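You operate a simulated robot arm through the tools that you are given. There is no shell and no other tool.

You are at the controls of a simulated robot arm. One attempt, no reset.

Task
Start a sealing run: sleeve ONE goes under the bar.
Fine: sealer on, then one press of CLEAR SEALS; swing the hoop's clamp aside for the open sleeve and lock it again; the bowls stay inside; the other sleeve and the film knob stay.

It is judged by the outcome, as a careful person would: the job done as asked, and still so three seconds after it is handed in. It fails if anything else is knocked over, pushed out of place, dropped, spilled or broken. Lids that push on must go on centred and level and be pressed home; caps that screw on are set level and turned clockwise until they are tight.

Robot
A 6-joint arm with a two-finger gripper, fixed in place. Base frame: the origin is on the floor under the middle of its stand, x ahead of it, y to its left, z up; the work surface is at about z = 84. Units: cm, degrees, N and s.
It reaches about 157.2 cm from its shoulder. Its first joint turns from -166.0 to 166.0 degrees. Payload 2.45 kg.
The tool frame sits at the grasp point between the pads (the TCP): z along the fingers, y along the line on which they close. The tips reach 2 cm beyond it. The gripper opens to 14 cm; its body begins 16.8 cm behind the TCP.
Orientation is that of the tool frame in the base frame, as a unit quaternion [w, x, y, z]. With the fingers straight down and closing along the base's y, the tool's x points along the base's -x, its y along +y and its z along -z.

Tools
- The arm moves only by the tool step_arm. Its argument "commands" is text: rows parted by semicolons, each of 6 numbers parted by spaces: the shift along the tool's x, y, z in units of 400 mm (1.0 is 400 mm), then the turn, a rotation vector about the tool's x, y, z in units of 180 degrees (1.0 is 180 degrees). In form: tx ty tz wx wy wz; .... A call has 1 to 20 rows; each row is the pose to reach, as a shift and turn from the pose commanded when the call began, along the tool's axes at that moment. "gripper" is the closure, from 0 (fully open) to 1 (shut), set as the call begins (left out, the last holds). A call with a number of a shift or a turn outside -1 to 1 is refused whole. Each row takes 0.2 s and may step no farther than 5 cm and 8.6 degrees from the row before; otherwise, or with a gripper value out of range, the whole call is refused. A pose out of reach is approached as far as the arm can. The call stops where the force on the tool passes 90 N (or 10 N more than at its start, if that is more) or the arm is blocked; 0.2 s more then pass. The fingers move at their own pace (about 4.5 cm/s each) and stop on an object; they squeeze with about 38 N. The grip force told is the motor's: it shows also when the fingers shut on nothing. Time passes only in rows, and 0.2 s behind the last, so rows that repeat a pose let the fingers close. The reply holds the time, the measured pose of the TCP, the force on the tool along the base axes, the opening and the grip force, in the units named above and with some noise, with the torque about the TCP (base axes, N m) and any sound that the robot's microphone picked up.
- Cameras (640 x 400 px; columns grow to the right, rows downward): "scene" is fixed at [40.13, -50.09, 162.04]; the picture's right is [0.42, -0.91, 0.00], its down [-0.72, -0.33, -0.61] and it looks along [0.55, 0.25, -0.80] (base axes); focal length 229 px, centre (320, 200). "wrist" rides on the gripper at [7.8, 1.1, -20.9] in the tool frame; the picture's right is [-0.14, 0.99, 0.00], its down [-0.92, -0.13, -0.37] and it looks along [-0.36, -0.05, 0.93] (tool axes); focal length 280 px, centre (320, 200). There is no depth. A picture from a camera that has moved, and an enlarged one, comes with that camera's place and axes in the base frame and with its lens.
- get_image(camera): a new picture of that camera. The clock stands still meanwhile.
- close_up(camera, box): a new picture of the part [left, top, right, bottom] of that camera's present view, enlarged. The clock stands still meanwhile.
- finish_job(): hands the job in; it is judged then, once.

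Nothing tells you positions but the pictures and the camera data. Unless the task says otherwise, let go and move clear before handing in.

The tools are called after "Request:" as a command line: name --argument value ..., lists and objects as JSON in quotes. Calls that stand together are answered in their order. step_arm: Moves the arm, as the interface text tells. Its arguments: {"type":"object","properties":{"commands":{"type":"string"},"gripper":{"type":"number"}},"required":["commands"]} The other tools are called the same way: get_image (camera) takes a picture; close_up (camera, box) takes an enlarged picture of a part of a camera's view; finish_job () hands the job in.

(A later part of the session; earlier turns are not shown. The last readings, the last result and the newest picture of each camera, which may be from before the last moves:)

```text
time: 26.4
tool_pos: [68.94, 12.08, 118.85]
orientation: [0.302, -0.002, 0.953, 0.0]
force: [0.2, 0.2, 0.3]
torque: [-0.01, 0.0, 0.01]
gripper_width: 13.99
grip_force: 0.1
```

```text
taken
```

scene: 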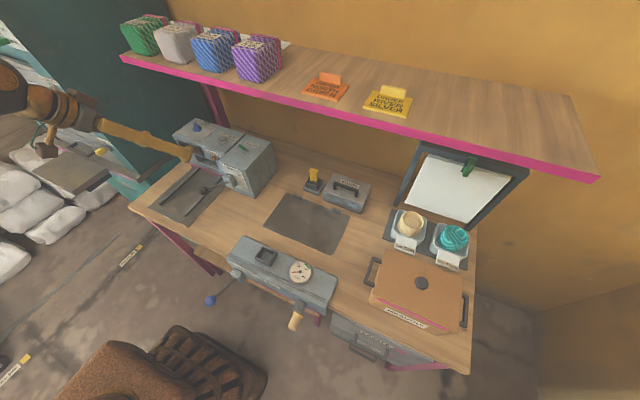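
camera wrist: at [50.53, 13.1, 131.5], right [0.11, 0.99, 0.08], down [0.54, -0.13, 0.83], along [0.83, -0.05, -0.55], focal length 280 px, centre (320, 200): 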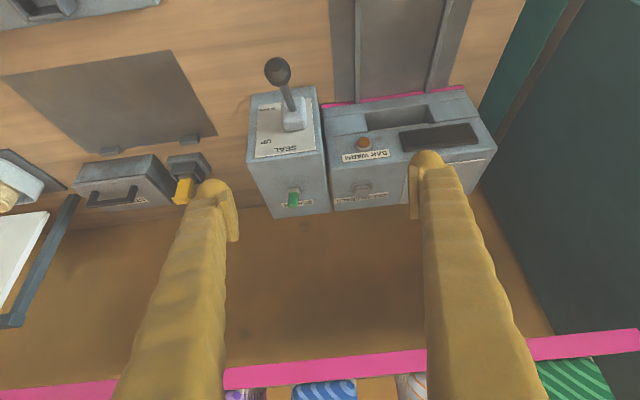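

Request:
close_up --camera "wrist" --box '[240, 130, 340, 220]'

Request:
close_up --camera "wrist" --box '[320, 120, 420, 220]'

Request:
close_up --camera "wrist" --box '[310, 70, 500, 190]'

Request:
close_up --camera "scene" --box '[170, 115, 230, 165]'

Request:
close_up --camera "scene" --box '[215, 130, 275, 180]'

Request:
close_up --camera "scene" --box '[150, 140, 250, 225]'

```text
4.44 times, centred on (290, 175) of wrist
camera zoom: at [50.53, 13.1, 131.5], right [0.11, 0.99, 0.08], down [0.54, -0.13, 0.83], along [0.83, -0.05, -0.55], focal length 1246 px, centre (453, 311)
```

zoom: 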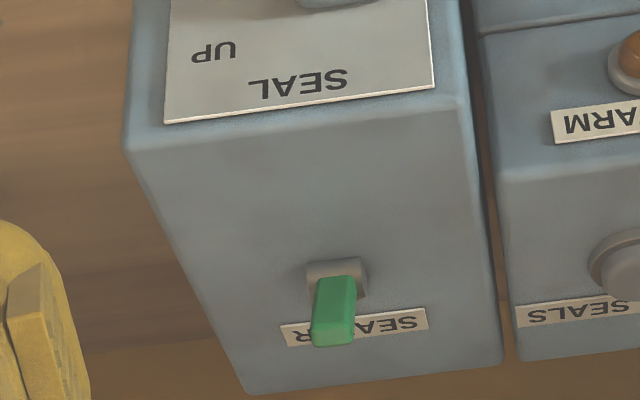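

```text
4.00 times, centred on (370, 170) of wrist
camera zoom: at [50.53, 13.1, 131.5], right [0.11, 0.99, 0.08], down [0.54, -0.13, 0.83], along [0.83, -0.05, -0.55], focal length 1122 px, centre (120, 320)
```

zoom: 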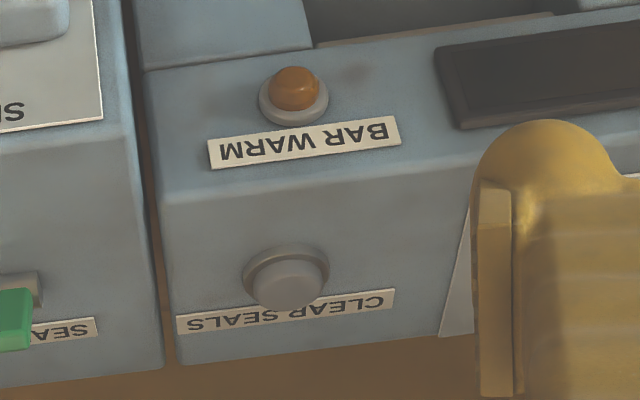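

```text
3.33 times, centred on (405, 130) of wrist
camera zoom: at [50.53, 13.1, 131.5], right [0.11, 0.99, 0.08], down [0.54, -0.13, 0.83], along [0.83, -0.05, -0.55], focal length 935 px, centre (37, 433)
```

zoom: 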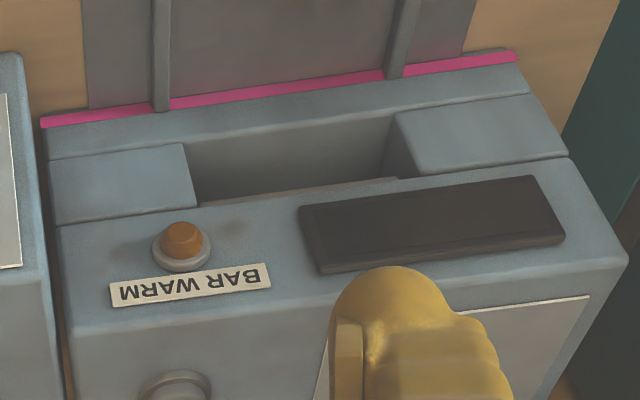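

```text
8.00 times, centred on (200, 140) of scene
camera zoom: at [40.13, -50.09, 162.04], right [0.42, -0.91, 0.0], down [-0.72, -0.33, -0.61], along [0.55, 0.25, -0.8], focal length 1835 px, centre (1280, 680)
```

zoom: 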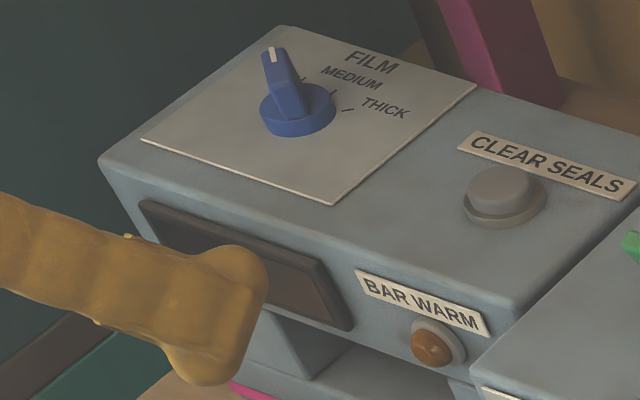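

```text
8.00 times, centred on (245, 155) of scene
camera zoom: at [40.13, -50.09, 162.04], right [0.42, -0.91, 0.0], down [-0.72, -0.33, -0.61], along [0.55, 0.25, -0.8], focal length 1835 px, centre (920, 560)
```

zoom: 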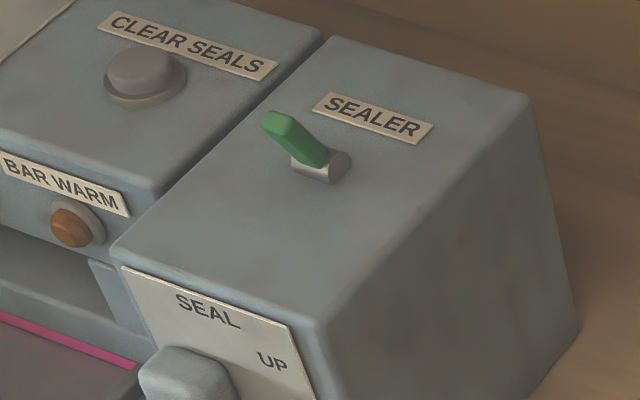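

```text
4.71 times, centred on (200, 182) of scene
camera zoom: at [40.13, -50.09, 162.04], right [0.42, -0.91, 0.0], down [-0.72, -0.33, -0.61], along [0.55, 0.25, -0.8], focal length 1080 px, centre (885, 282)
```

zoom: 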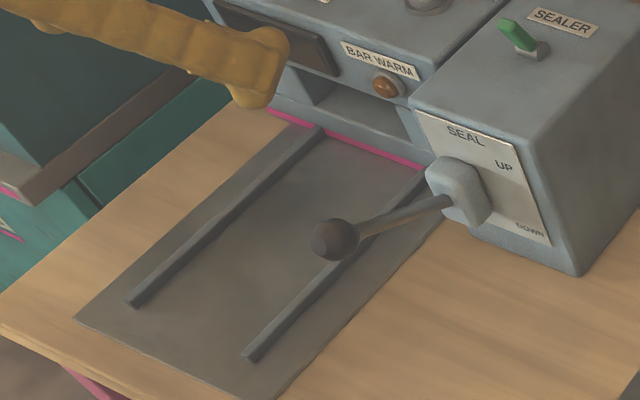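

The toggle is leaning toward me at about (90, 6, 105.7), pivot (91.5, 6, 102); the SEAL lever ball sticks out at about (69, 8, 100) and must be avoided. I zoom on the fingers to learn their thickness before contact moves.

Request:
close_up --camera "scene" --box '[20, 60, 200, 180]'

Request:
close_up --camera "wrist" --box '[110, 140, 550, 400]'

Request:
close_up --camera "wrist" --box '[180, 160, 260, 260]'

```text
3.33 times, centred on (110, 120) of scene
camera zoom: at [40.13, -50.09, 162.04], right [0.42, -0.91, 0.0], down [-0.72, -0.33, -0.61], along [0.55, 0.25, -0.8], focal length 765 px, centre (1020, 467)
```

zoom: 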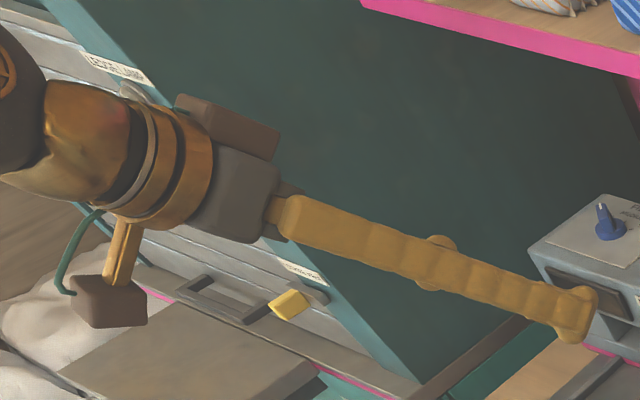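

```text
1.45 times, centred on (330, 270) of wrist
camera zoom: at [50.53, 13.1, 131.5], right [0.11, 0.99, 0.08], down [0.54, -0.13, 0.83], along [0.83, -0.05, -0.55], focal length 408 px, centre (306, 98)
```

zoom: 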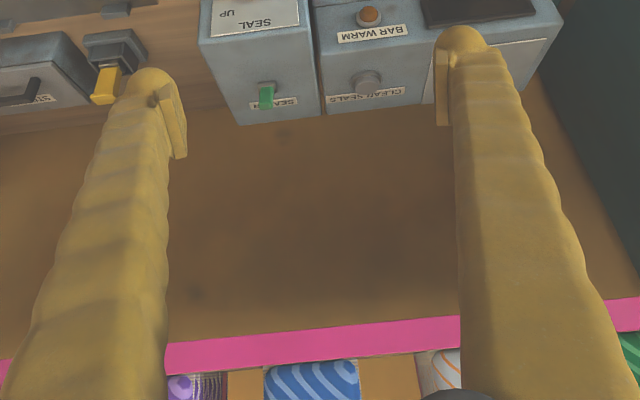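

```text
4.00 times, centred on (220, 210) of wrist
camera zoom: at [50.53, 13.1, 131.5], right [0.11, 0.99, 0.08], down [0.54, -0.13, 0.83], along [0.83, -0.05, -0.55], focal length 1122 px, centre (720, 160)
```

zoom: 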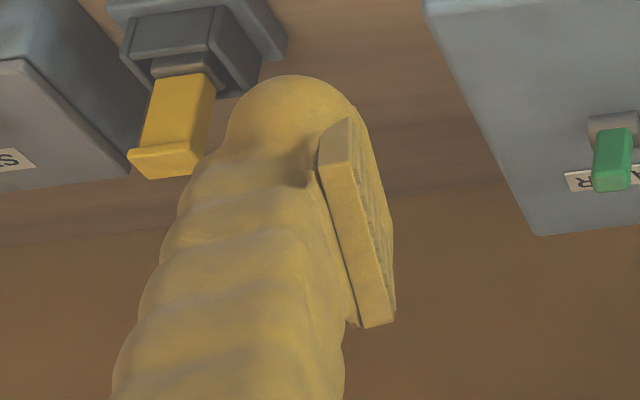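

I have the finger geometry (each about 3.4 cm thick with pad). Now I close the gripper and move to a stand-off in front of the SEALER toggle with a 45° tilt.

Request:
step_arm --commands "-0.0355 -0.038 0.07 0 -0.014 0; -0.071 -0.076 0.14 0 -0.028 0; -0.1065 -0.114 0.21 0 -0.042 0; -0.142 -0.1525 0.279 0 -0.0556 0; -0.142 -0.1525 0.279 0 -0.0556 0; -0.142 -0.1525 0.279 0 -0.0556 0; -0.142 -0.1525 0.279 0 -0.0556 0; -0.142 -0.1525 0.279 0 -0.0556 0; -0.142 -0.1525 0.279 0 -0.0556 0" --gripper 1

Request:
get_image --camera "wrist"

Request:
close_up --camera "scene" --box '[150, 90, 290, 190]'

```text
time: 28.4
tool_pos: [79.95, 6.03, 112.98]
orientation: [0.383, -0.002, 0.924, 0.0]
force: [-1.1, 0.4, 0.2]
torque: [0.02, -0.03, 0.0]
gripper_width: 0.02
grip_force: 29.4
```

```text
taken
camera wrist: at [59.76, 6.97, 122.2], right [0.09, 0.99, 0.1], down [0.39, -0.13, 0.91], along [0.92, -0.05, -0.4], focal length 280 px, centre (320, 200)
```

wrist: 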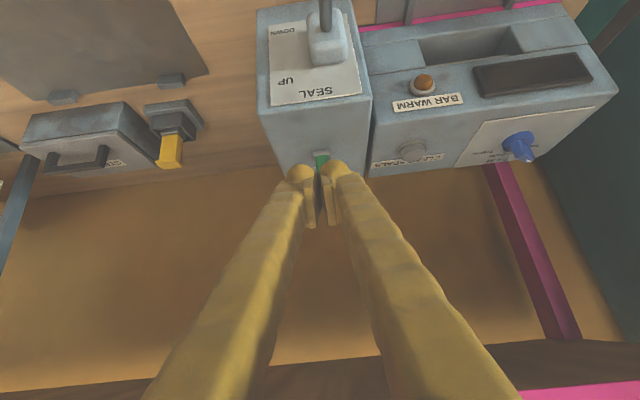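

```text
4.00 times, centred on (220, 140) of scene
camera zoom: at [40.13, -50.09, 162.04], right [0.42, -0.91, 0.0], down [-0.72, -0.33, -0.61], along [0.55, 0.25, -0.8], focal length 918 px, centre (720, 440)
```

zoom: 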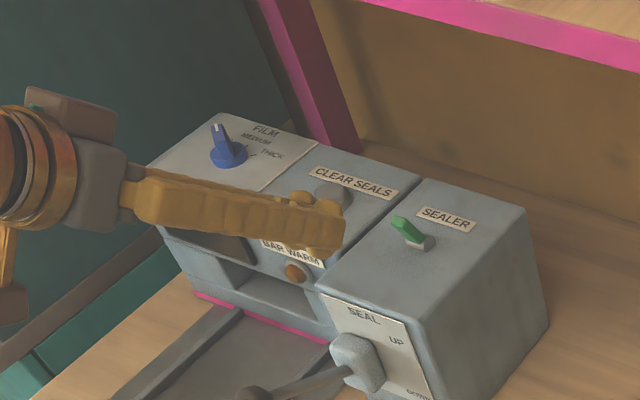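

Fingers are closed and lined up with the toggle. I advance to just in front of it, low enough to push its upper part.

Request:
step_arm --commands "0.012 0 0.077 0 0 0; 0.024 0 0.154 0 0 0; 0.0354 0 0.23 0 0 0; 0.0354 0 0.23 0 0 0"

Request:
close_up --camera "scene" --box '[200, 115, 280, 175]'

Request:
close_up --camera "wrist" --box '[260, 120, 380, 220]'

```text
time: 29.4
tool_pos: [85.43, 6.04, 105.45]
orientation: [0.383, -0.002, 0.924, 0.001]
force: [-0.3, -0.4, 0.6]
torque: [0.01, 0.01, 0.0]
gripper_width: 0.0
grip_force: 29.4
```

```text
6.67 times, centred on (240, 145) of scene
camera zoom: at [40.13, -50.09, 162.04], right [0.42, -0.91, 0.0], down [-0.72, -0.33, -0.61], along [0.55, 0.25, -0.8], focal length 1529 px, centre (853, 567)
```

zoom: 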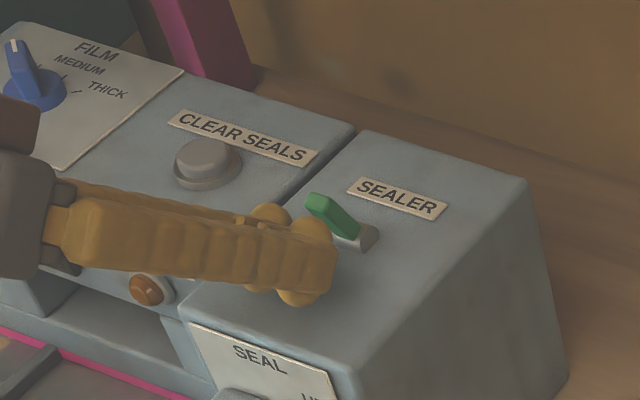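

```text
4.00 times, centred on (320, 170) of wrist
camera zoom: at [65.28, 7.02, 114.77], right [0.09, 0.99, 0.1], down [0.39, -0.13, 0.91], along [0.92, -0.05, -0.4], focal length 1122 px, centre (320, 320)
```

zoom: 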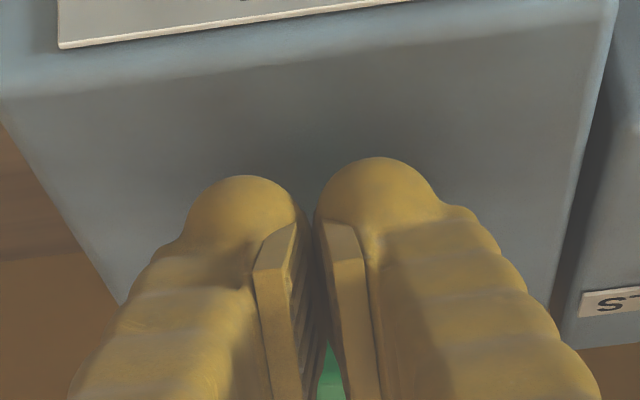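

The closed fingertips are just short of the lever. I push straight in +x about 5 cm in small steps to flip the toggle.

Request:
step_arm --commands "-0.0177 0 0.0177 0 0 0; -0.0354 0 0.0354 0 0 0; -0.053 0 0.053 0 0 0; -0.0707 0 0.0707 0 0 0; -0.0884 0 0.0884 0 0 0"

Request:
close_up --camera "scene" --box '[190, 105, 290, 185]'

```text
time: 30.7
tool_pos: [90.07, 6.03, 105.55]
orientation: [0.382, -0.002, 0.924, 0.0]
force: [-33.7, 3.7, 16.0]
torque: [0.17, -0.22, 0.4]
gripper_width: 0.59
grip_force: 29.7
heard: click
stopped in row 5: the force on the tool passed its limit at 99 N (the readings are from after the stop); the commanded pose is now the measured one
```

```text
5.00 times, centred on (240, 145) of scene
camera zoom: at [40.13, -50.09, 162.04], right [0.42, -0.91, 0.0], down [-0.72, -0.33, -0.61], along [0.55, 0.25, -0.8], focal length 1147 px, centre (720, 475)
```

zoom: 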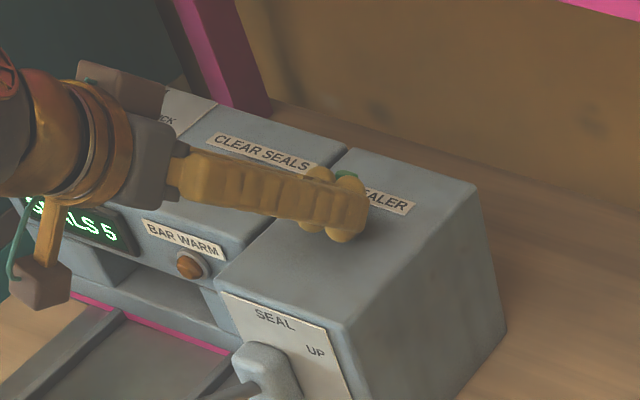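

A click was heard and the display now reads "SEALS 5", so the sealer is on. The lever may be nipped between the pads (gap 0.6), so I open the fingers slightly first, then back straight away.

Request:
step_arm --commands "0 0 0 0 0 0; 0 0 0 0 0 0; 0 0 0 0 0 0; 0 0 0 0 0 0" --gripper 0.7

Request:
close_up --camera "wrist" --box '[240, 120, 400, 240]'

```text
time: 31.7
tool_pos: [90.24, 6.15, 105.44]
orientation: [0.382, -0.003, 0.924, 0.0]
force: [0.8, -0.1, -0.5]
torque: [0.04, 0.0, 0.0]
gripper_width: 4.22
grip_force: 0.2
```

```text
3.33 times, centred on (320, 180) of wrist
camera zoom: at [69.99, 7.04, 114.78], right [0.09, 0.99, 0.1], down [0.39, -0.12, 0.91], along [0.91, -0.05, -0.4], focal length 935 px, centre (320, 267)
```

zoom: 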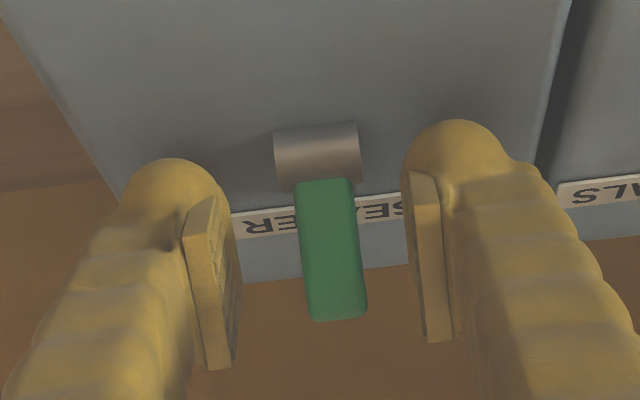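

The toggle now leans away (on) and is free between the open fingers. I back off straight, rise, close the fingers again and move to a hover before the CLEAR SEALS button at about (93.4, 18.3, 102.4), offset so that one fingertip will press it.

Request:
step_arm --commands "0.053 0 -0.053 0 0 0; 0.106 0 -0.106 0 0 0; 0.05 0 -0.162 0 0 0; 0 0.05 -0.212 0 0 0"

Request:
step_arm --commands "0 0.1 0 0 0 0; 0 0.2 0 0 0 0; 0 0.206 0 0 0 0; 0 0.206 0 0 0 0; 0 0.206 0 0 0 0; 0 0.206 0 0 0 0" --gripper 1

Request:
get_image --camera "wrist"

Request:
close_up --camera "scene" --box '[170, 105, 290, 195]'

```text
time: 32.7
tool_pos: [84.23, 8.17, 111.59]
orientation: [0.381, -0.003, 0.925, 0.001]
force: [0.4, 0.3, -0.1]
torque: [0.01, -0.02, -0.01]
gripper_width: 4.23
grip_force: 0.1
```

```text
time: 34.1
tool_pos: [84.25, 16.32, 111.47]
orientation: [0.381, -0.002, 0.924, -0.001]
force: [-0.8, -0.6, -0.4]
torque: [0.03, 0.01, 0.01]
gripper_width: 0.0
grip_force: 29.1
```

```text
taken
camera wrist: at [64.02, 17.33, 120.79], right [0.09, 0.99, 0.1], down [0.39, -0.12, 0.91], along [0.91, -0.05, -0.4], focal length 280 px, centre (320, 200)
```

wrist: 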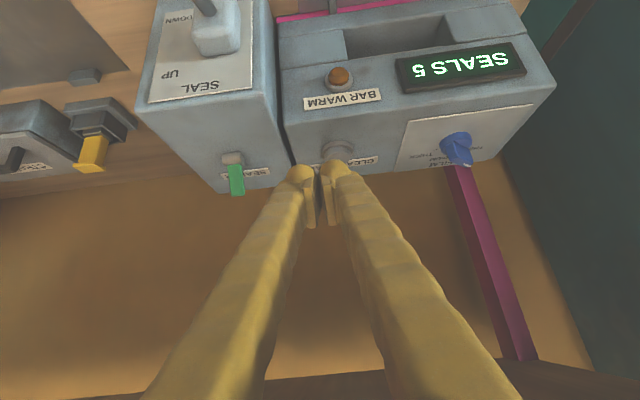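

```text
4.44 times, centred on (230, 150) of scene
camera zoom: at [40.13, -50.09, 162.04], right [0.42, -0.91, 0.0], down [-0.72, -0.33, -0.61], along [0.55, 0.25, -0.8], focal length 1020 px, centre (720, 422)
```

zoom: 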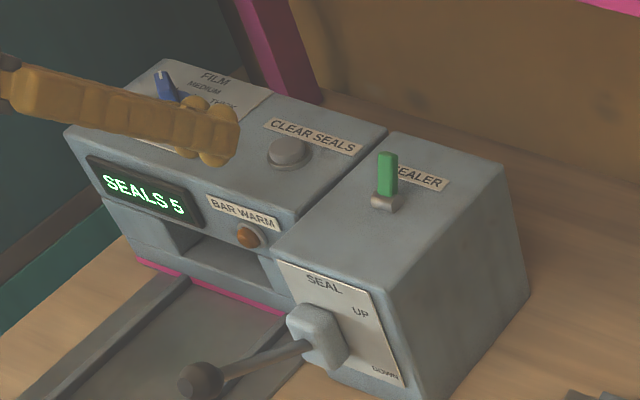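

Request:
close_up --camera "wrist" --box '[290, 120, 390, 190]'

Request:
close_up --camera "scene" --box '[205, 120, 265, 165]'

```text
5.71 times, centred on (340, 155) of wrist
camera zoom: at [64.02, 17.33, 120.79], right [0.09, 0.99, 0.1], down [0.39, -0.12, 0.91], along [0.91, -0.05, -0.4], focal length 1602 px, centre (206, 457)
```

zoom: 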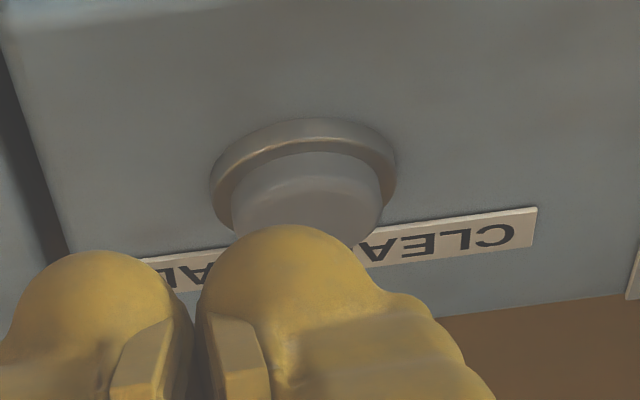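

```text
8.89 times, centred on (235, 142) of scene
camera zoom: at [40.13, -50.09, 162.04], right [0.42, -0.91, 0.0], down [-0.72, -0.33, -0.61], along [0.55, 0.25, -0.8], focal length 2039 px, centre (1076, 711)
```

zoom: 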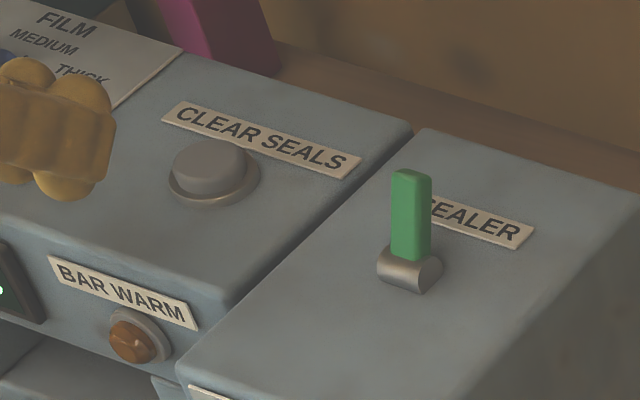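

The button is confirmed at about (93.4, 18.35, 102.4), in line with the left fingertip. I go to just above it.

Request:
step_arm --commands "-0.022 0 0.081 0 0 0; -0.044 0 0.162 0 0 0; -0.0663 0 0.243 0 0 0; -0.0663 0 0.243 0 0 0"

Request:
close_up --camera "scene" --box '[190, 105, 280, 165]'

Request:
close_up --camera "wrist" --box '[290, 120, 390, 190]'

```text
time: 35.1
tool_pos: [93.01, 16.32, 106.51]
orientation: [0.382, -0.002, 0.924, 0.0]
force: [-1.2, 0.3, 0.3]
torque: [0.01, -0.02, -0.04]
gripper_width: 0.0
grip_force: 29.7
```

```text
6.67 times, centred on (235, 135) of scene
camera zoom: at [40.13, -50.09, 162.04], right [0.42, -0.91, 0.0], down [-0.72, -0.33, -0.61], along [0.55, 0.25, -0.8], focal length 1529 px, centre (887, 633)
```

zoom: 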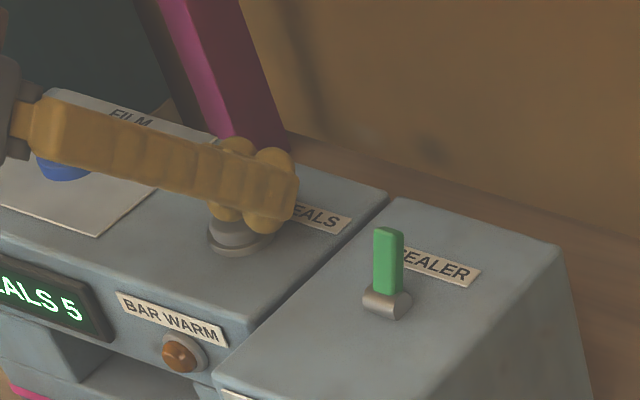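

```text
5.71 times, centred on (340, 155) of wrist
camera zoom: at [72.73, 17.32, 115.77], right [0.09, 0.99, 0.1], down [0.39, -0.12, 0.91], along [0.91, -0.05, -0.4], focal length 1602 px, centre (206, 457)
```

zoom: 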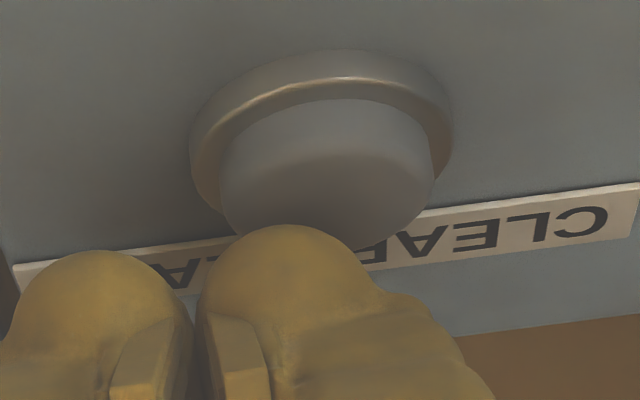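

The fingertip is over the button; I shift 0.4 cm left and press down slowly, watching for the click.

Request:
step_arm --commands "0.0071 0.01 0.0071 0 0 0; 0.0141 0.01 0.0141 0 0 0; 0.0212 0.01 0.0212 0 0 0; 0.0283 0.01 0.0283 0 0 0; 0.0354 0.01 0.0354 0 0 0; 0.0424 0.01 0.0424 0 0 0; 0.0477 0.01 0.0477 0 0 0"

Request:
close_up --camera "scene" --box '[170, 105, 280, 185]'

```text
time: 36.6
tool_pos: [93.01, 16.73, 104.83]
orientation: [0.388, -0.002, 0.922, 0.002]
force: [-4.3, -2.0, 29.5]
torque: [0.22, 0.11, 0.05]
gripper_width: 0.0
grip_force: 29.6
heard: click
stopped in row 7: the force on the tool passed its limit at 96 N (the readings are from after the stop); the commanded pose is now the measured one
```

```text
5.00 times, centred on (225, 145) of scene
camera zoom: at [40.13, -50.09, 162.04], right [0.42, -0.91, 0.0], down [-0.72, -0.33, -0.61], along [0.55, 0.25, -0.8], focal length 1147 px, centre (795, 475)
```

zoom: 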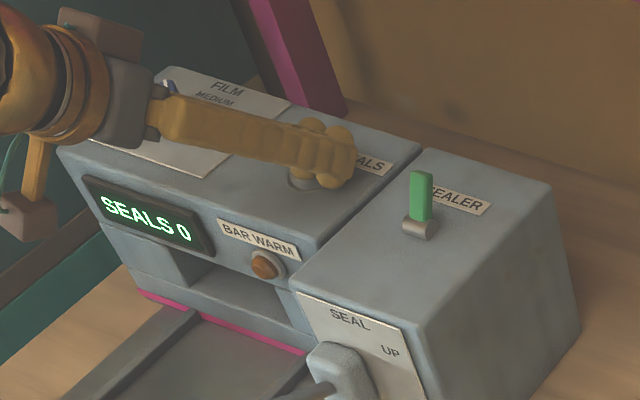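

One click was heard and the display reads "SEALS 0". I lift straight off and back out from the sealer.

Request:
step_arm --commands "-0.0354 0 -0.0354 0 0 0; -0.09 0 -0.09 0 0 0; -0.05 0 -0.19 0 0 0; 0.02 0 -0.26 0 0 0; 0.09 0 -0.33 0 0 0"

Request:
close_up --camera "scene" --box '[130, 100, 290, 220]'

Request:
get_image --camera "wrist"

```text
time: 37.8
tool_pos: [81.07, 16.65, 111.24]
orientation: [0.385, -0.003, 0.923, 0.0]
force: [-0.2, -0.1, -0.2]
torque: [0.01, -0.02, 0.01]
gripper_width: 0.0
grip_force: 29.1
```

```text
3.33 times, centred on (210, 160) of scene
camera zoom: at [40.13, -50.09, 162.04], right [0.42, -0.91, 0.0], down [-0.72, -0.33, -0.61], along [0.55, 0.25, -0.8], focal length 765 px, centre (687, 333)
```

zoom: 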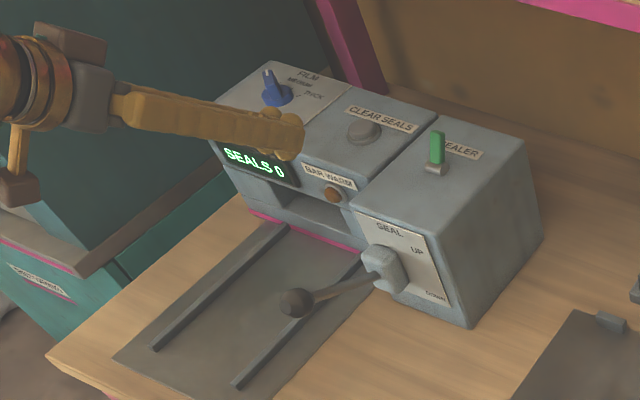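

```text
taken
camera wrist: at [60.79, 17.6, 120.36], right [0.09, 0.99, 0.1], down [0.39, -0.13, 0.91], along [0.92, -0.05, -0.39], focal length 280 px, centre (320, 200)
```

wrist: 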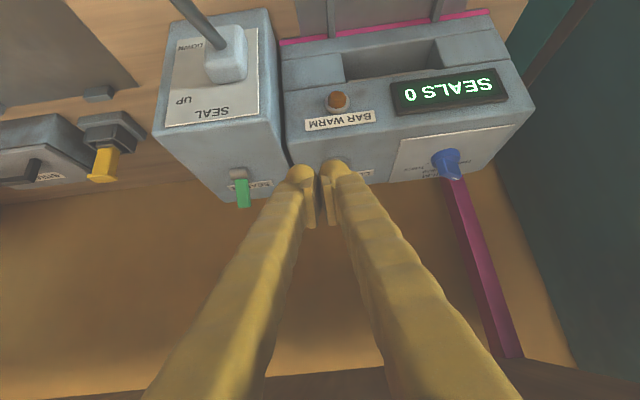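

Sealer is on with counter 0. Now I take a low look into the sealing slot to see the bar and where the sleeve tab must go.

Request:
step_arm --commands "0.02 0.1 0 0 -0.02 0; 0.1 0.2 0 0 -0.04 0; 0.18 0.2625 0 0 -0.06 0; 0.26 0.2625 0 0 -0.08 0; 0.318 0.2625 0 0 -0.0833 0; 0.318 0.2625 0 0 -0.0833 0"

Request:
get_image --camera "wrist"

Request:
close_up --camera "wrist" --box '[200, 40, 440, 190]'

```text
refused: row 2 steps farther than a row can; nothing moved
```

```text
taken
camera wrist: at [60.79, 17.6, 120.36], right [0.09, 0.99, 0.1], down [0.39, -0.13, 0.91], along [0.92, -0.05, -0.39], focal length 280 px, centre (320, 200)
```

wrist: 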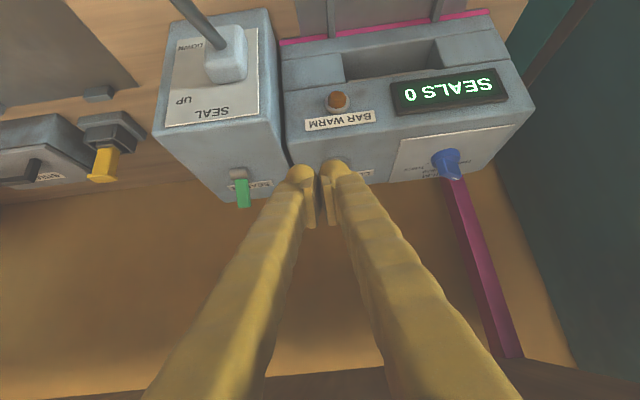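

```text
2.67 times, centred on (320, 115) of wrist
camera zoom: at [60.79, 17.6, 120.36], right [0.09, 0.99, 0.1], down [0.39, -0.13, 0.91], along [0.92, -0.05, -0.39], focal length 748 px, centre (320, 427)
```

zoom: 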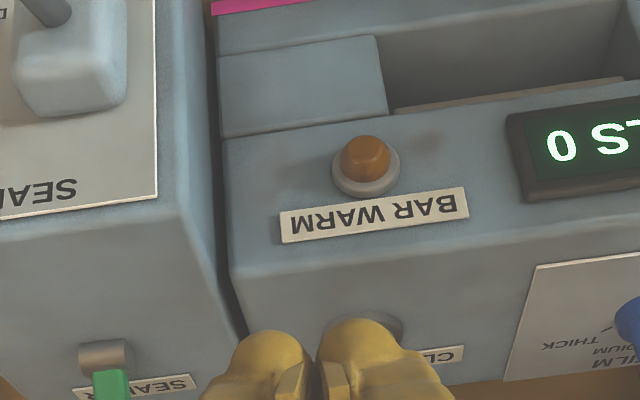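

The step size was too large, so nothing moved. I repeat it with smaller steps.

Request:
step_arm --commands "0.04 0.08 0 0 -0.015 0; 0.1 0.16 0 0 -0.03 0; 0.17 0.24 0 0 -0.045 0; 0.25 0.2625 0 0 -0.06 0; 0.318 0.2625 0 0 -0.075 0; 0.318 0.2625 0 0 -0.0833 0"

Request:
get_image --camera "wrist"

Request:
close_up --camera "wrist" --box '[200, 40, 440, 190]'

```text
time: 39.2
tool_pos: [72.05, 27.08, 102.27]
orientation: [0.502, -0.002, 0.865, 0.001]
force: [0.2, 0.7, -0.8]
torque: [-0.01, 0.02, -0.01]
gripper_width: 0.0
grip_force: 29.9
```

```text
taken
camera wrist: at [50.09, 28.09, 105.77], right [0.06, 0.99, 0.12], down [0.14, -0.13, 0.98], along [0.99, -0.05, -0.14], focal length 280 px, centre (320, 200)
```

wrist: 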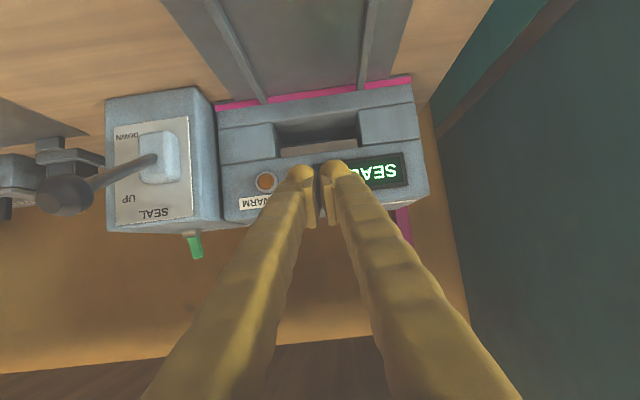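

```text
2.67 times, centred on (320, 115) of wrist
camera zoom: at [50.09, 28.09, 105.77], right [0.06, 0.99, 0.12], down [0.14, -0.13, 0.98], along [0.99, -0.05, -0.14], focal length 748 px, centre (320, 427)
```

zoom: 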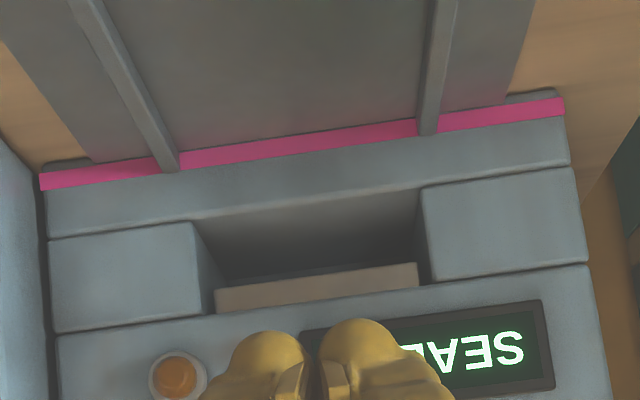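

I can see the slot: a recess y≈20.8–33.1, from the ledge at z≈88 up to the beige sealing bar's underside at z≈92, front face x≈88, rails at y≈20 and 34. Next I look at the hoop from its left side to understand how the white pad hangs on it.

Request:
step_arm --commands "-0.073 0 -0.041 0 0 0; -0.146 0 -0.083 0 0 0; -0.217 0 -0.124 0 0 0; -0.217 -0.12 -0.124 0 0 0; -0.217 -0.24 -0.124 0 0 0; -0.217 -0.36 -0.124 0 0 0; -0.217 -0.48 -0.124 0 0 0; -0.217 -0.6 -0.124 0 0 0; -0.217 -0.72 -0.124 0 0 0; -0.217 -0.84 -0.124 0 0 0; -0.217 -0.96 -0.124 0 0 0; -0.217 -1 -0.124 0 0 0"

Request:
step_arm --commands "-0.0066 -0.08 0.028 0.0362 0 0.0207; -0.0132 -0.16 0.056 0.0724 0 0.0414; -0.0198 -0.24 0.084 0.1086 0 0.0621; -0.0264 -0.32 0.112 0.1448 0 0.0828; -0.033 -0.4 0.14 0.181 0 0.1035; -0.0396 -0.48 0.168 0.2172 0 0.1242; -0.0462 -0.56 0.196 0.2534 0 0.1449; -0.053 -0.64 0.223 0.2895 0 0.1655; -0.053 -0.64 0.223 0.2895 0 0.1655"

Request:
get_image --camera "wrist"

```text
time: 41.8
tool_pos: [71.68, -0.55, 110.95]
orientation: [0.495, 0.05, 0.867, -0.003]
force: [-0.6, 0.1, -0.4]
torque: [0.0, 0.0, 0.03]
gripper_width: 0.0
grip_force: 29.4
out of reach, approached as far as the arm can: row 9, 10, 11, 12
```

```text
time: 43.8
tool_pos: [78.3, -26.87, 106.93]
orientation: [0.408, 0.474, 0.737, -0.257]
force: [-0.6, -0.5, 0.2]
torque: [-0.03, -0.01, 0.03]
gripper_width: 0.0
grip_force: 29.7
```

```text
taken
camera wrist: at [70.09, -6.61, 111.54], right [0.93, 0.35, 0.12], down [-0.05, -0.22, 0.97], along [0.37, -0.91, -0.19], focal length 280 px, centre (320, 200)
```

wrist: 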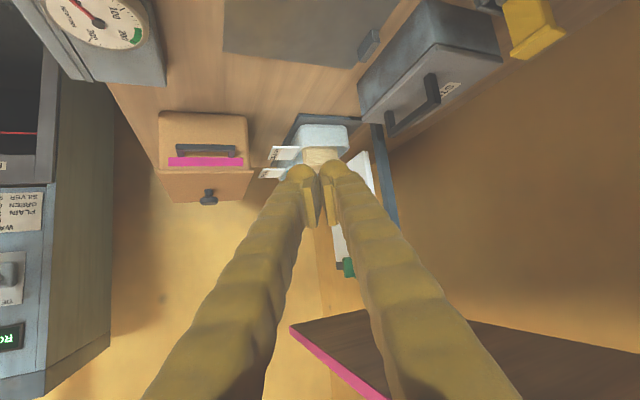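

The view is from the left along the hoop, but the closed fingers block it. I open the fingers to see between them.

Request:
step_arm --commands "0 0 0 0 0 0; 0 0 0 0 0 0; 0 0 0 0 0 0; 0 0 0 0 0 0; 0 0 0 0 0 0; 0 0 0 0 0 0; 0 0 0 0 0 0; 0 0 0 0 0 0" --gripper 0

Request:
get_image --camera "wrist"

Request:
close_up --camera "wrist" --box '[250, 100, 410, 200]'

Request:
close_up --camera "wrist" --box '[290, 180, 410, 290]'

```text
time: 45.6
tool_pos: [78.24, -26.72, 106.95]
orientation: [0.408, 0.473, 0.737, -0.257]
force: [0.1, 0.4, 0.0]
torque: [0.0, 0.0, 0.0]
gripper_width: 14.0
grip_force: 0.1
```

```text
taken
camera wrist: at [70.07, -6.58, 111.54], right [0.93, 0.35, 0.12], down [-0.05, -0.22, 0.97], along [0.37, -0.91, -0.19], focal length 280 px, centre (320, 200)
```

wrist: 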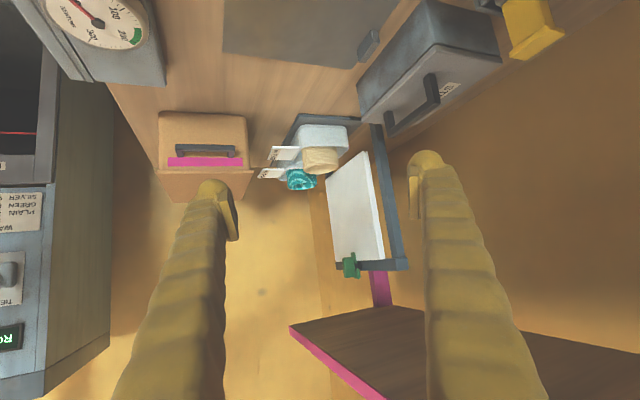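

```text
4.00 times, centred on (330, 150) of wrist
camera zoom: at [70.07, -6.58, 111.54], right [0.93, 0.35, 0.12], down [-0.05, -0.22, 0.97], along [0.37, -0.91, -0.19], focal length 1122 px, centre (280, 400)
```

zoom: 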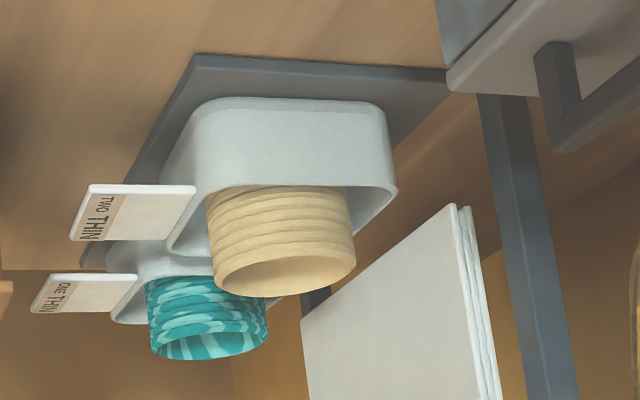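

```text
3.64 times, centred on (350, 235) of wrist
camera zoom: at [70.07, -6.58, 111.54], right [0.93, 0.35, 0.12], down [-0.05, -0.22, 0.97], along [0.37, -0.91, -0.19], focal length 1020 px, centre (211, 73)
```

zoom: 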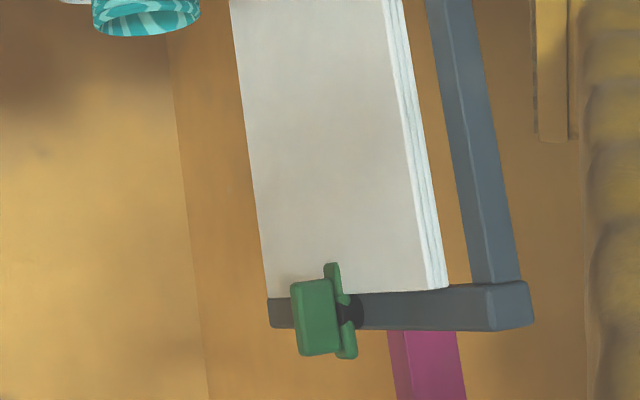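

The white pad hangs in front of the frame (front face x≈102.6, bottom z≈90.3), and the clamp is a turn-button: a green handle centred about (100.5, -69.4, 115.2) on a black hub whose axis is x. I move to a horizontal stand-off facing the handle.

Request:
step_arm --commands "-0.0668 -0.0376 0.0668 -0.0351 -0.0158 -0.0104; -0.1336 -0.0752 0.1336 -0.0702 -0.0316 -0.0208; -0.2004 -0.1128 0.2004 -0.1053 -0.0474 -0.0312; -0.2672 -0.1504 0.2672 -0.1404 -0.0632 -0.0416; -0.334 -0.188 0.334 -0.1756 -0.079 -0.052; -0.4008 -0.2256 0.4008 -0.2107 -0.0948 -0.0623; -0.4676 -0.2632 0.4676 -0.2458 -0.1106 -0.0727; -0.5344 -0.3008 0.5344 -0.2809 -0.1264 -0.0831; -0.6012 -0.3384 0.6012 -0.316 -0.1422 -0.0935; -0.668 -0.376 0.668 -0.3511 -0.158 -0.1039; -0.668 -0.376 0.668 -0.3511 -0.158 -0.1039"

Request:
get_image --camera "wrist"

```text
time: 48.0
tool_pos: [94.78, -46.29, 120.91]
orientation: [0.649, 0.239, 0.703, -0.167]
force: [0.4, -0.3, -0.2]
torque: [0.01, 0.0, 0.02]
gripper_width: 13.99
grip_force: 0.1
out of reach, approached as far as the arm can: row 5, 6, 7, 8, 9, 10, 11
```

```text
taken
camera wrist: at [77.84, -33.06, 115.39], right [0.55, 0.8, 0.21], down [-0.34, -0.01, 0.94], along [0.76, -0.59, 0.26], focal length 280 px, centre (320, 200)
```

wrist: 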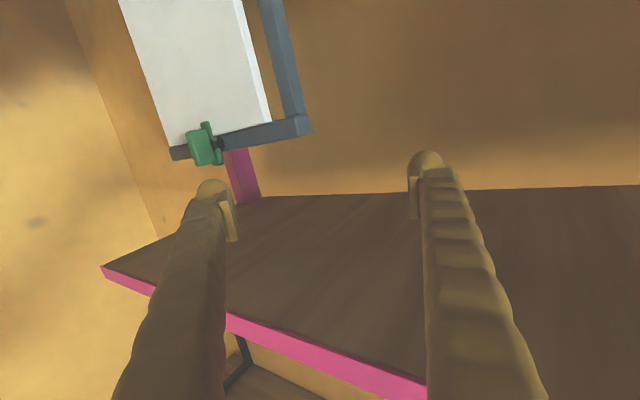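

The arm could not take that horizontal pose and ended under the shelf front near (95, -46, 121), touching nothing. I back out first and return to a comfortable tilt before trying another approach to the clamp.

Request:
step_arm --commands "0.045 -0.05 -0.09 0 0 0; 0.09 -0.1 -0.18 0 0.02 0; 0.13 -0.145 -0.26 0.003 0.06 -0.003; 0.165 -0.19 -0.34 0.006 0.1 -0.006; 0.199 -0.225 -0.405 0.01 0.14 -0.01; 0.199 -0.225 -0.405 0.013 0.18 -0.012; 0.199 -0.225 -0.405 0.016 0.22 -0.015; 0.199 -0.225 -0.405 0.019 0.26 -0.017; 0.199 -0.225 -0.405 0.0192 0.2723 -0.0174"

Request:
get_image --camera "scene"

Request:
get_image --camera "wrist"

```text
time: 50.2
tool_pos: [73.5, -53.75, 119.26]
orientation: [0.314, 0.258, 0.868, -0.284]
force: [-0.5, 0.1, 0.6]
torque: [0.01, 0.0, 0.01]
gripper_width: 13.98
grip_force: 0.0
out of reach, approached as far as the arm can: row 1, 2, 3, 6, 7, 8
stopped in row 9: the arm was blocked; the commanded pose is now the measured one
```

```text
taken
```

scene: 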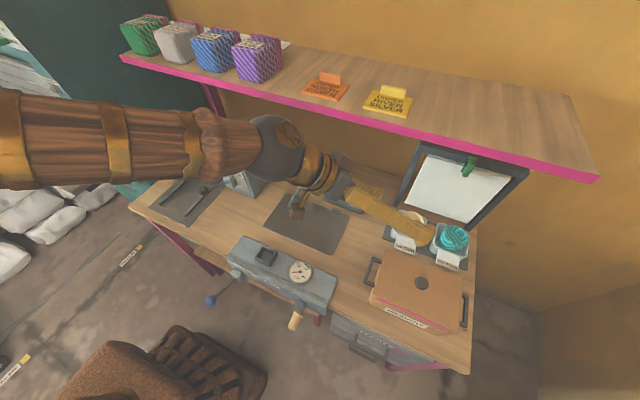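

```text
taken
camera wrist: at [60.65, -37.22, 127.15], right [0.71, 0.66, -0.23], down [0.39, -0.1, 0.92], along [0.58, -0.74, -0.33], focal length 280 px, centre (320, 200)
```

wrist: 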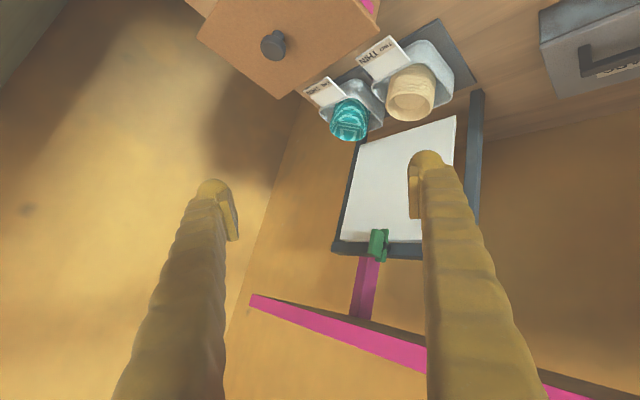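

The arm got to an awkward rolled pose and was blocked, but nothing in the scene has moved. I bring it back to the proven level pose (yaw 0, tilt 35°) at about (68, -56, 124).

Request:
step_arm --commands "-0.001 -0.028 -0.016 -0.0325 0.0036 -0.015; -0.002 -0.055 -0.031 -0.0651 0.0072 -0.03; -0.003 -0.083 -0.047 -0.0976 0.0108 -0.045; -0.004 -0.11 -0.062 -0.1302 0.0144 -0.06; -0.005 -0.138 -0.078 -0.1627 0.018 -0.075; -0.005 -0.165 -0.093 -0.1953 0.0216 -0.09; -0.005 -0.165 -0.093 -0.2278 0.0252 -0.105; -0.005 -0.165 -0.093 -0.2278 0.0252 -0.105"

Request:
get_image --camera "scene"

```text
time: 52.0
tool_pos: [68.0, -56.07, 124.25]
orientation: [0.3, 0.0, 0.954, 0.0]
force: [0.9, -0.3, 0.3]
torque: [0.06, 0.04, 0.0]
gripper_width: 14.01
grip_force: 0.0
```

```text
taken
```

scene: 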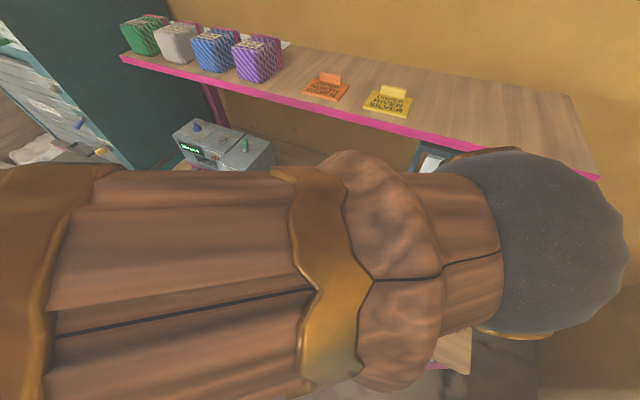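

Back in a good level pose. I go toward a stand-off in front of the clamp at (85, -69.4, 114), then increase the tilt step by step there, where the arm has more room.

Request:
step_arm --commands "-0.031 -0.0555 0.079 0 0 0; -0.062 -0.111 0.158 0 0 0; -0.093 -0.1665 0.237 0 0 0; -0.125 -0.222 0.316 0 0 0; -0.156 -0.2775 0.395 0 0 0; -0.187 -0.333 0.46 0 0 0; -0.187 -0.333 0.46 0 0 0"

Request:
step_arm --commands "0 0 0 0 -0.035 0; 0 0 0 0 -0.07 0; 0 0 0 0 -0.105 0; 0 0 0 0 -0.139 0; 0 0 0 0 -0.139 0"

Request:
get_image --camera "wrist"

Request:
get_image --camera "scene"

```text
time: 53.6
tool_pos: [84.56, -69.35, 113.35]
orientation: [0.3, 0.0, 0.954, 0.0]
force: [-0.4, -0.3, -0.4]
torque: [-0.01, 0.0, 0.02]
gripper_width: 13.98
grip_force: 0.1
```

```text
time: 54.8
tool_pos: [84.54, -69.36, 113.26]
orientation: [0.5, 0.001, 0.866, 0.0]
force: [0.4, -0.3, -0.3]
torque: [-0.02, 0.05, 0.0]
gripper_width: 13.99
grip_force: 0.1
```

```text
taken
camera wrist: at [62.69, -68.32, 117.06], right [0.07, 0.99, 0.12], down [0.14, -0.13, 0.98], along [0.99, -0.05, -0.15], focal length 280 px, centre (320, 200)
```

wrist: 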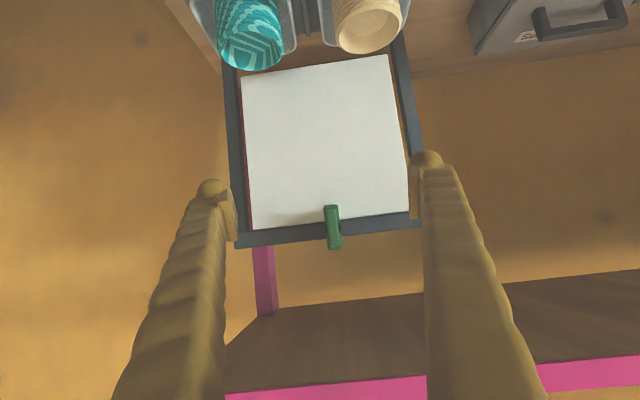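

```text
taken
```

scene: 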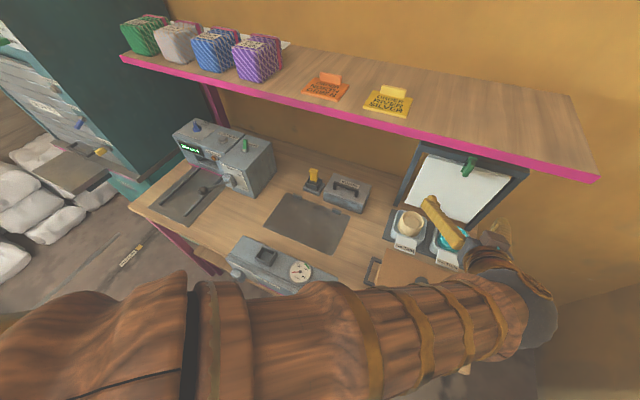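

The arm holds a 60° tilt fine here. I zoom in on the clamp and pad from this frontal view.

Request:
close_up --camera "wrist" --box '[300, 190, 370, 260]'

Request:
close_up --camera "wrist" --box '[220, 40, 430, 260]'

Request:
close_up --camera "wrist" --box '[180, 0, 420, 100]'

Request:
close_up --camera "scene" --box '[400, 135, 530, 255]'

```text
5.71 times, centred on (335, 225) of wrist
camera zoom: at [62.69, -68.32, 117.06], right [0.07, 0.99, 0.12], down [0.14, -0.13, 0.98], along [0.99, -0.05, -0.15], focal length 1602 px, centre (234, 57)
```

zoom: 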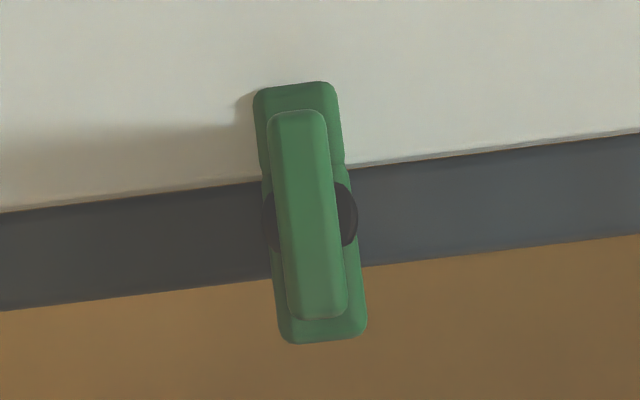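

```text
1.82 times, centred on (325, 150) of wrist
camera zoom: at [62.69, -68.32, 117.06], right [0.07, 0.99, 0.12], down [0.14, -0.13, 0.98], along [0.99, -0.05, -0.15], focal length 510 px, centre (311, 291)
```

zoom: 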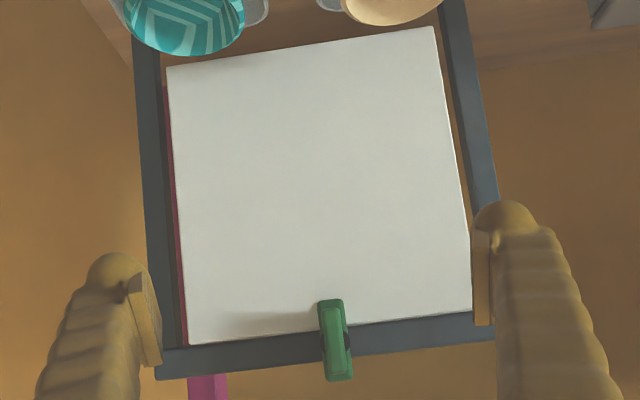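

```text
2.67 times, centred on (300, 50) of wrist
camera zoom: at [62.69, -68.32, 117.06], right [0.07, 0.99, 0.12], down [0.14, -0.13, 0.98], along [0.99, -0.05, -0.15], focal length 748 px, centre (373, 600)
```

zoom: 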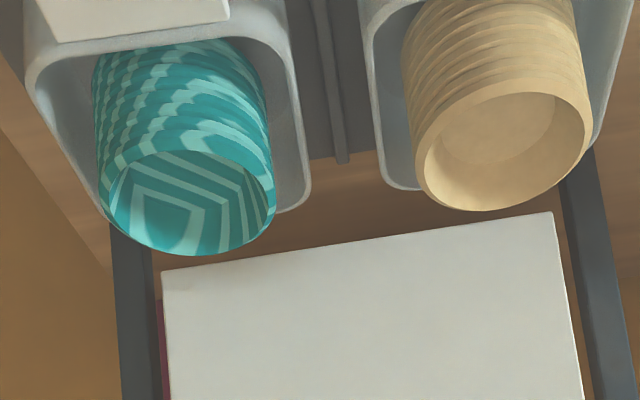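

```text
3.33 times, centred on (465, 195) of scene
camera zoom: at [40.13, -50.09, 162.04], right [0.42, -0.91, 0.0], down [-0.72, -0.33, -0.61], along [0.55, 0.25, -0.8], focal length 765 px, centre (-163, 217)
```

zoom: 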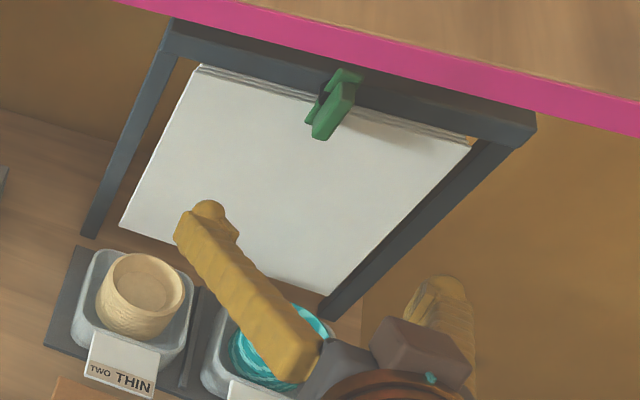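

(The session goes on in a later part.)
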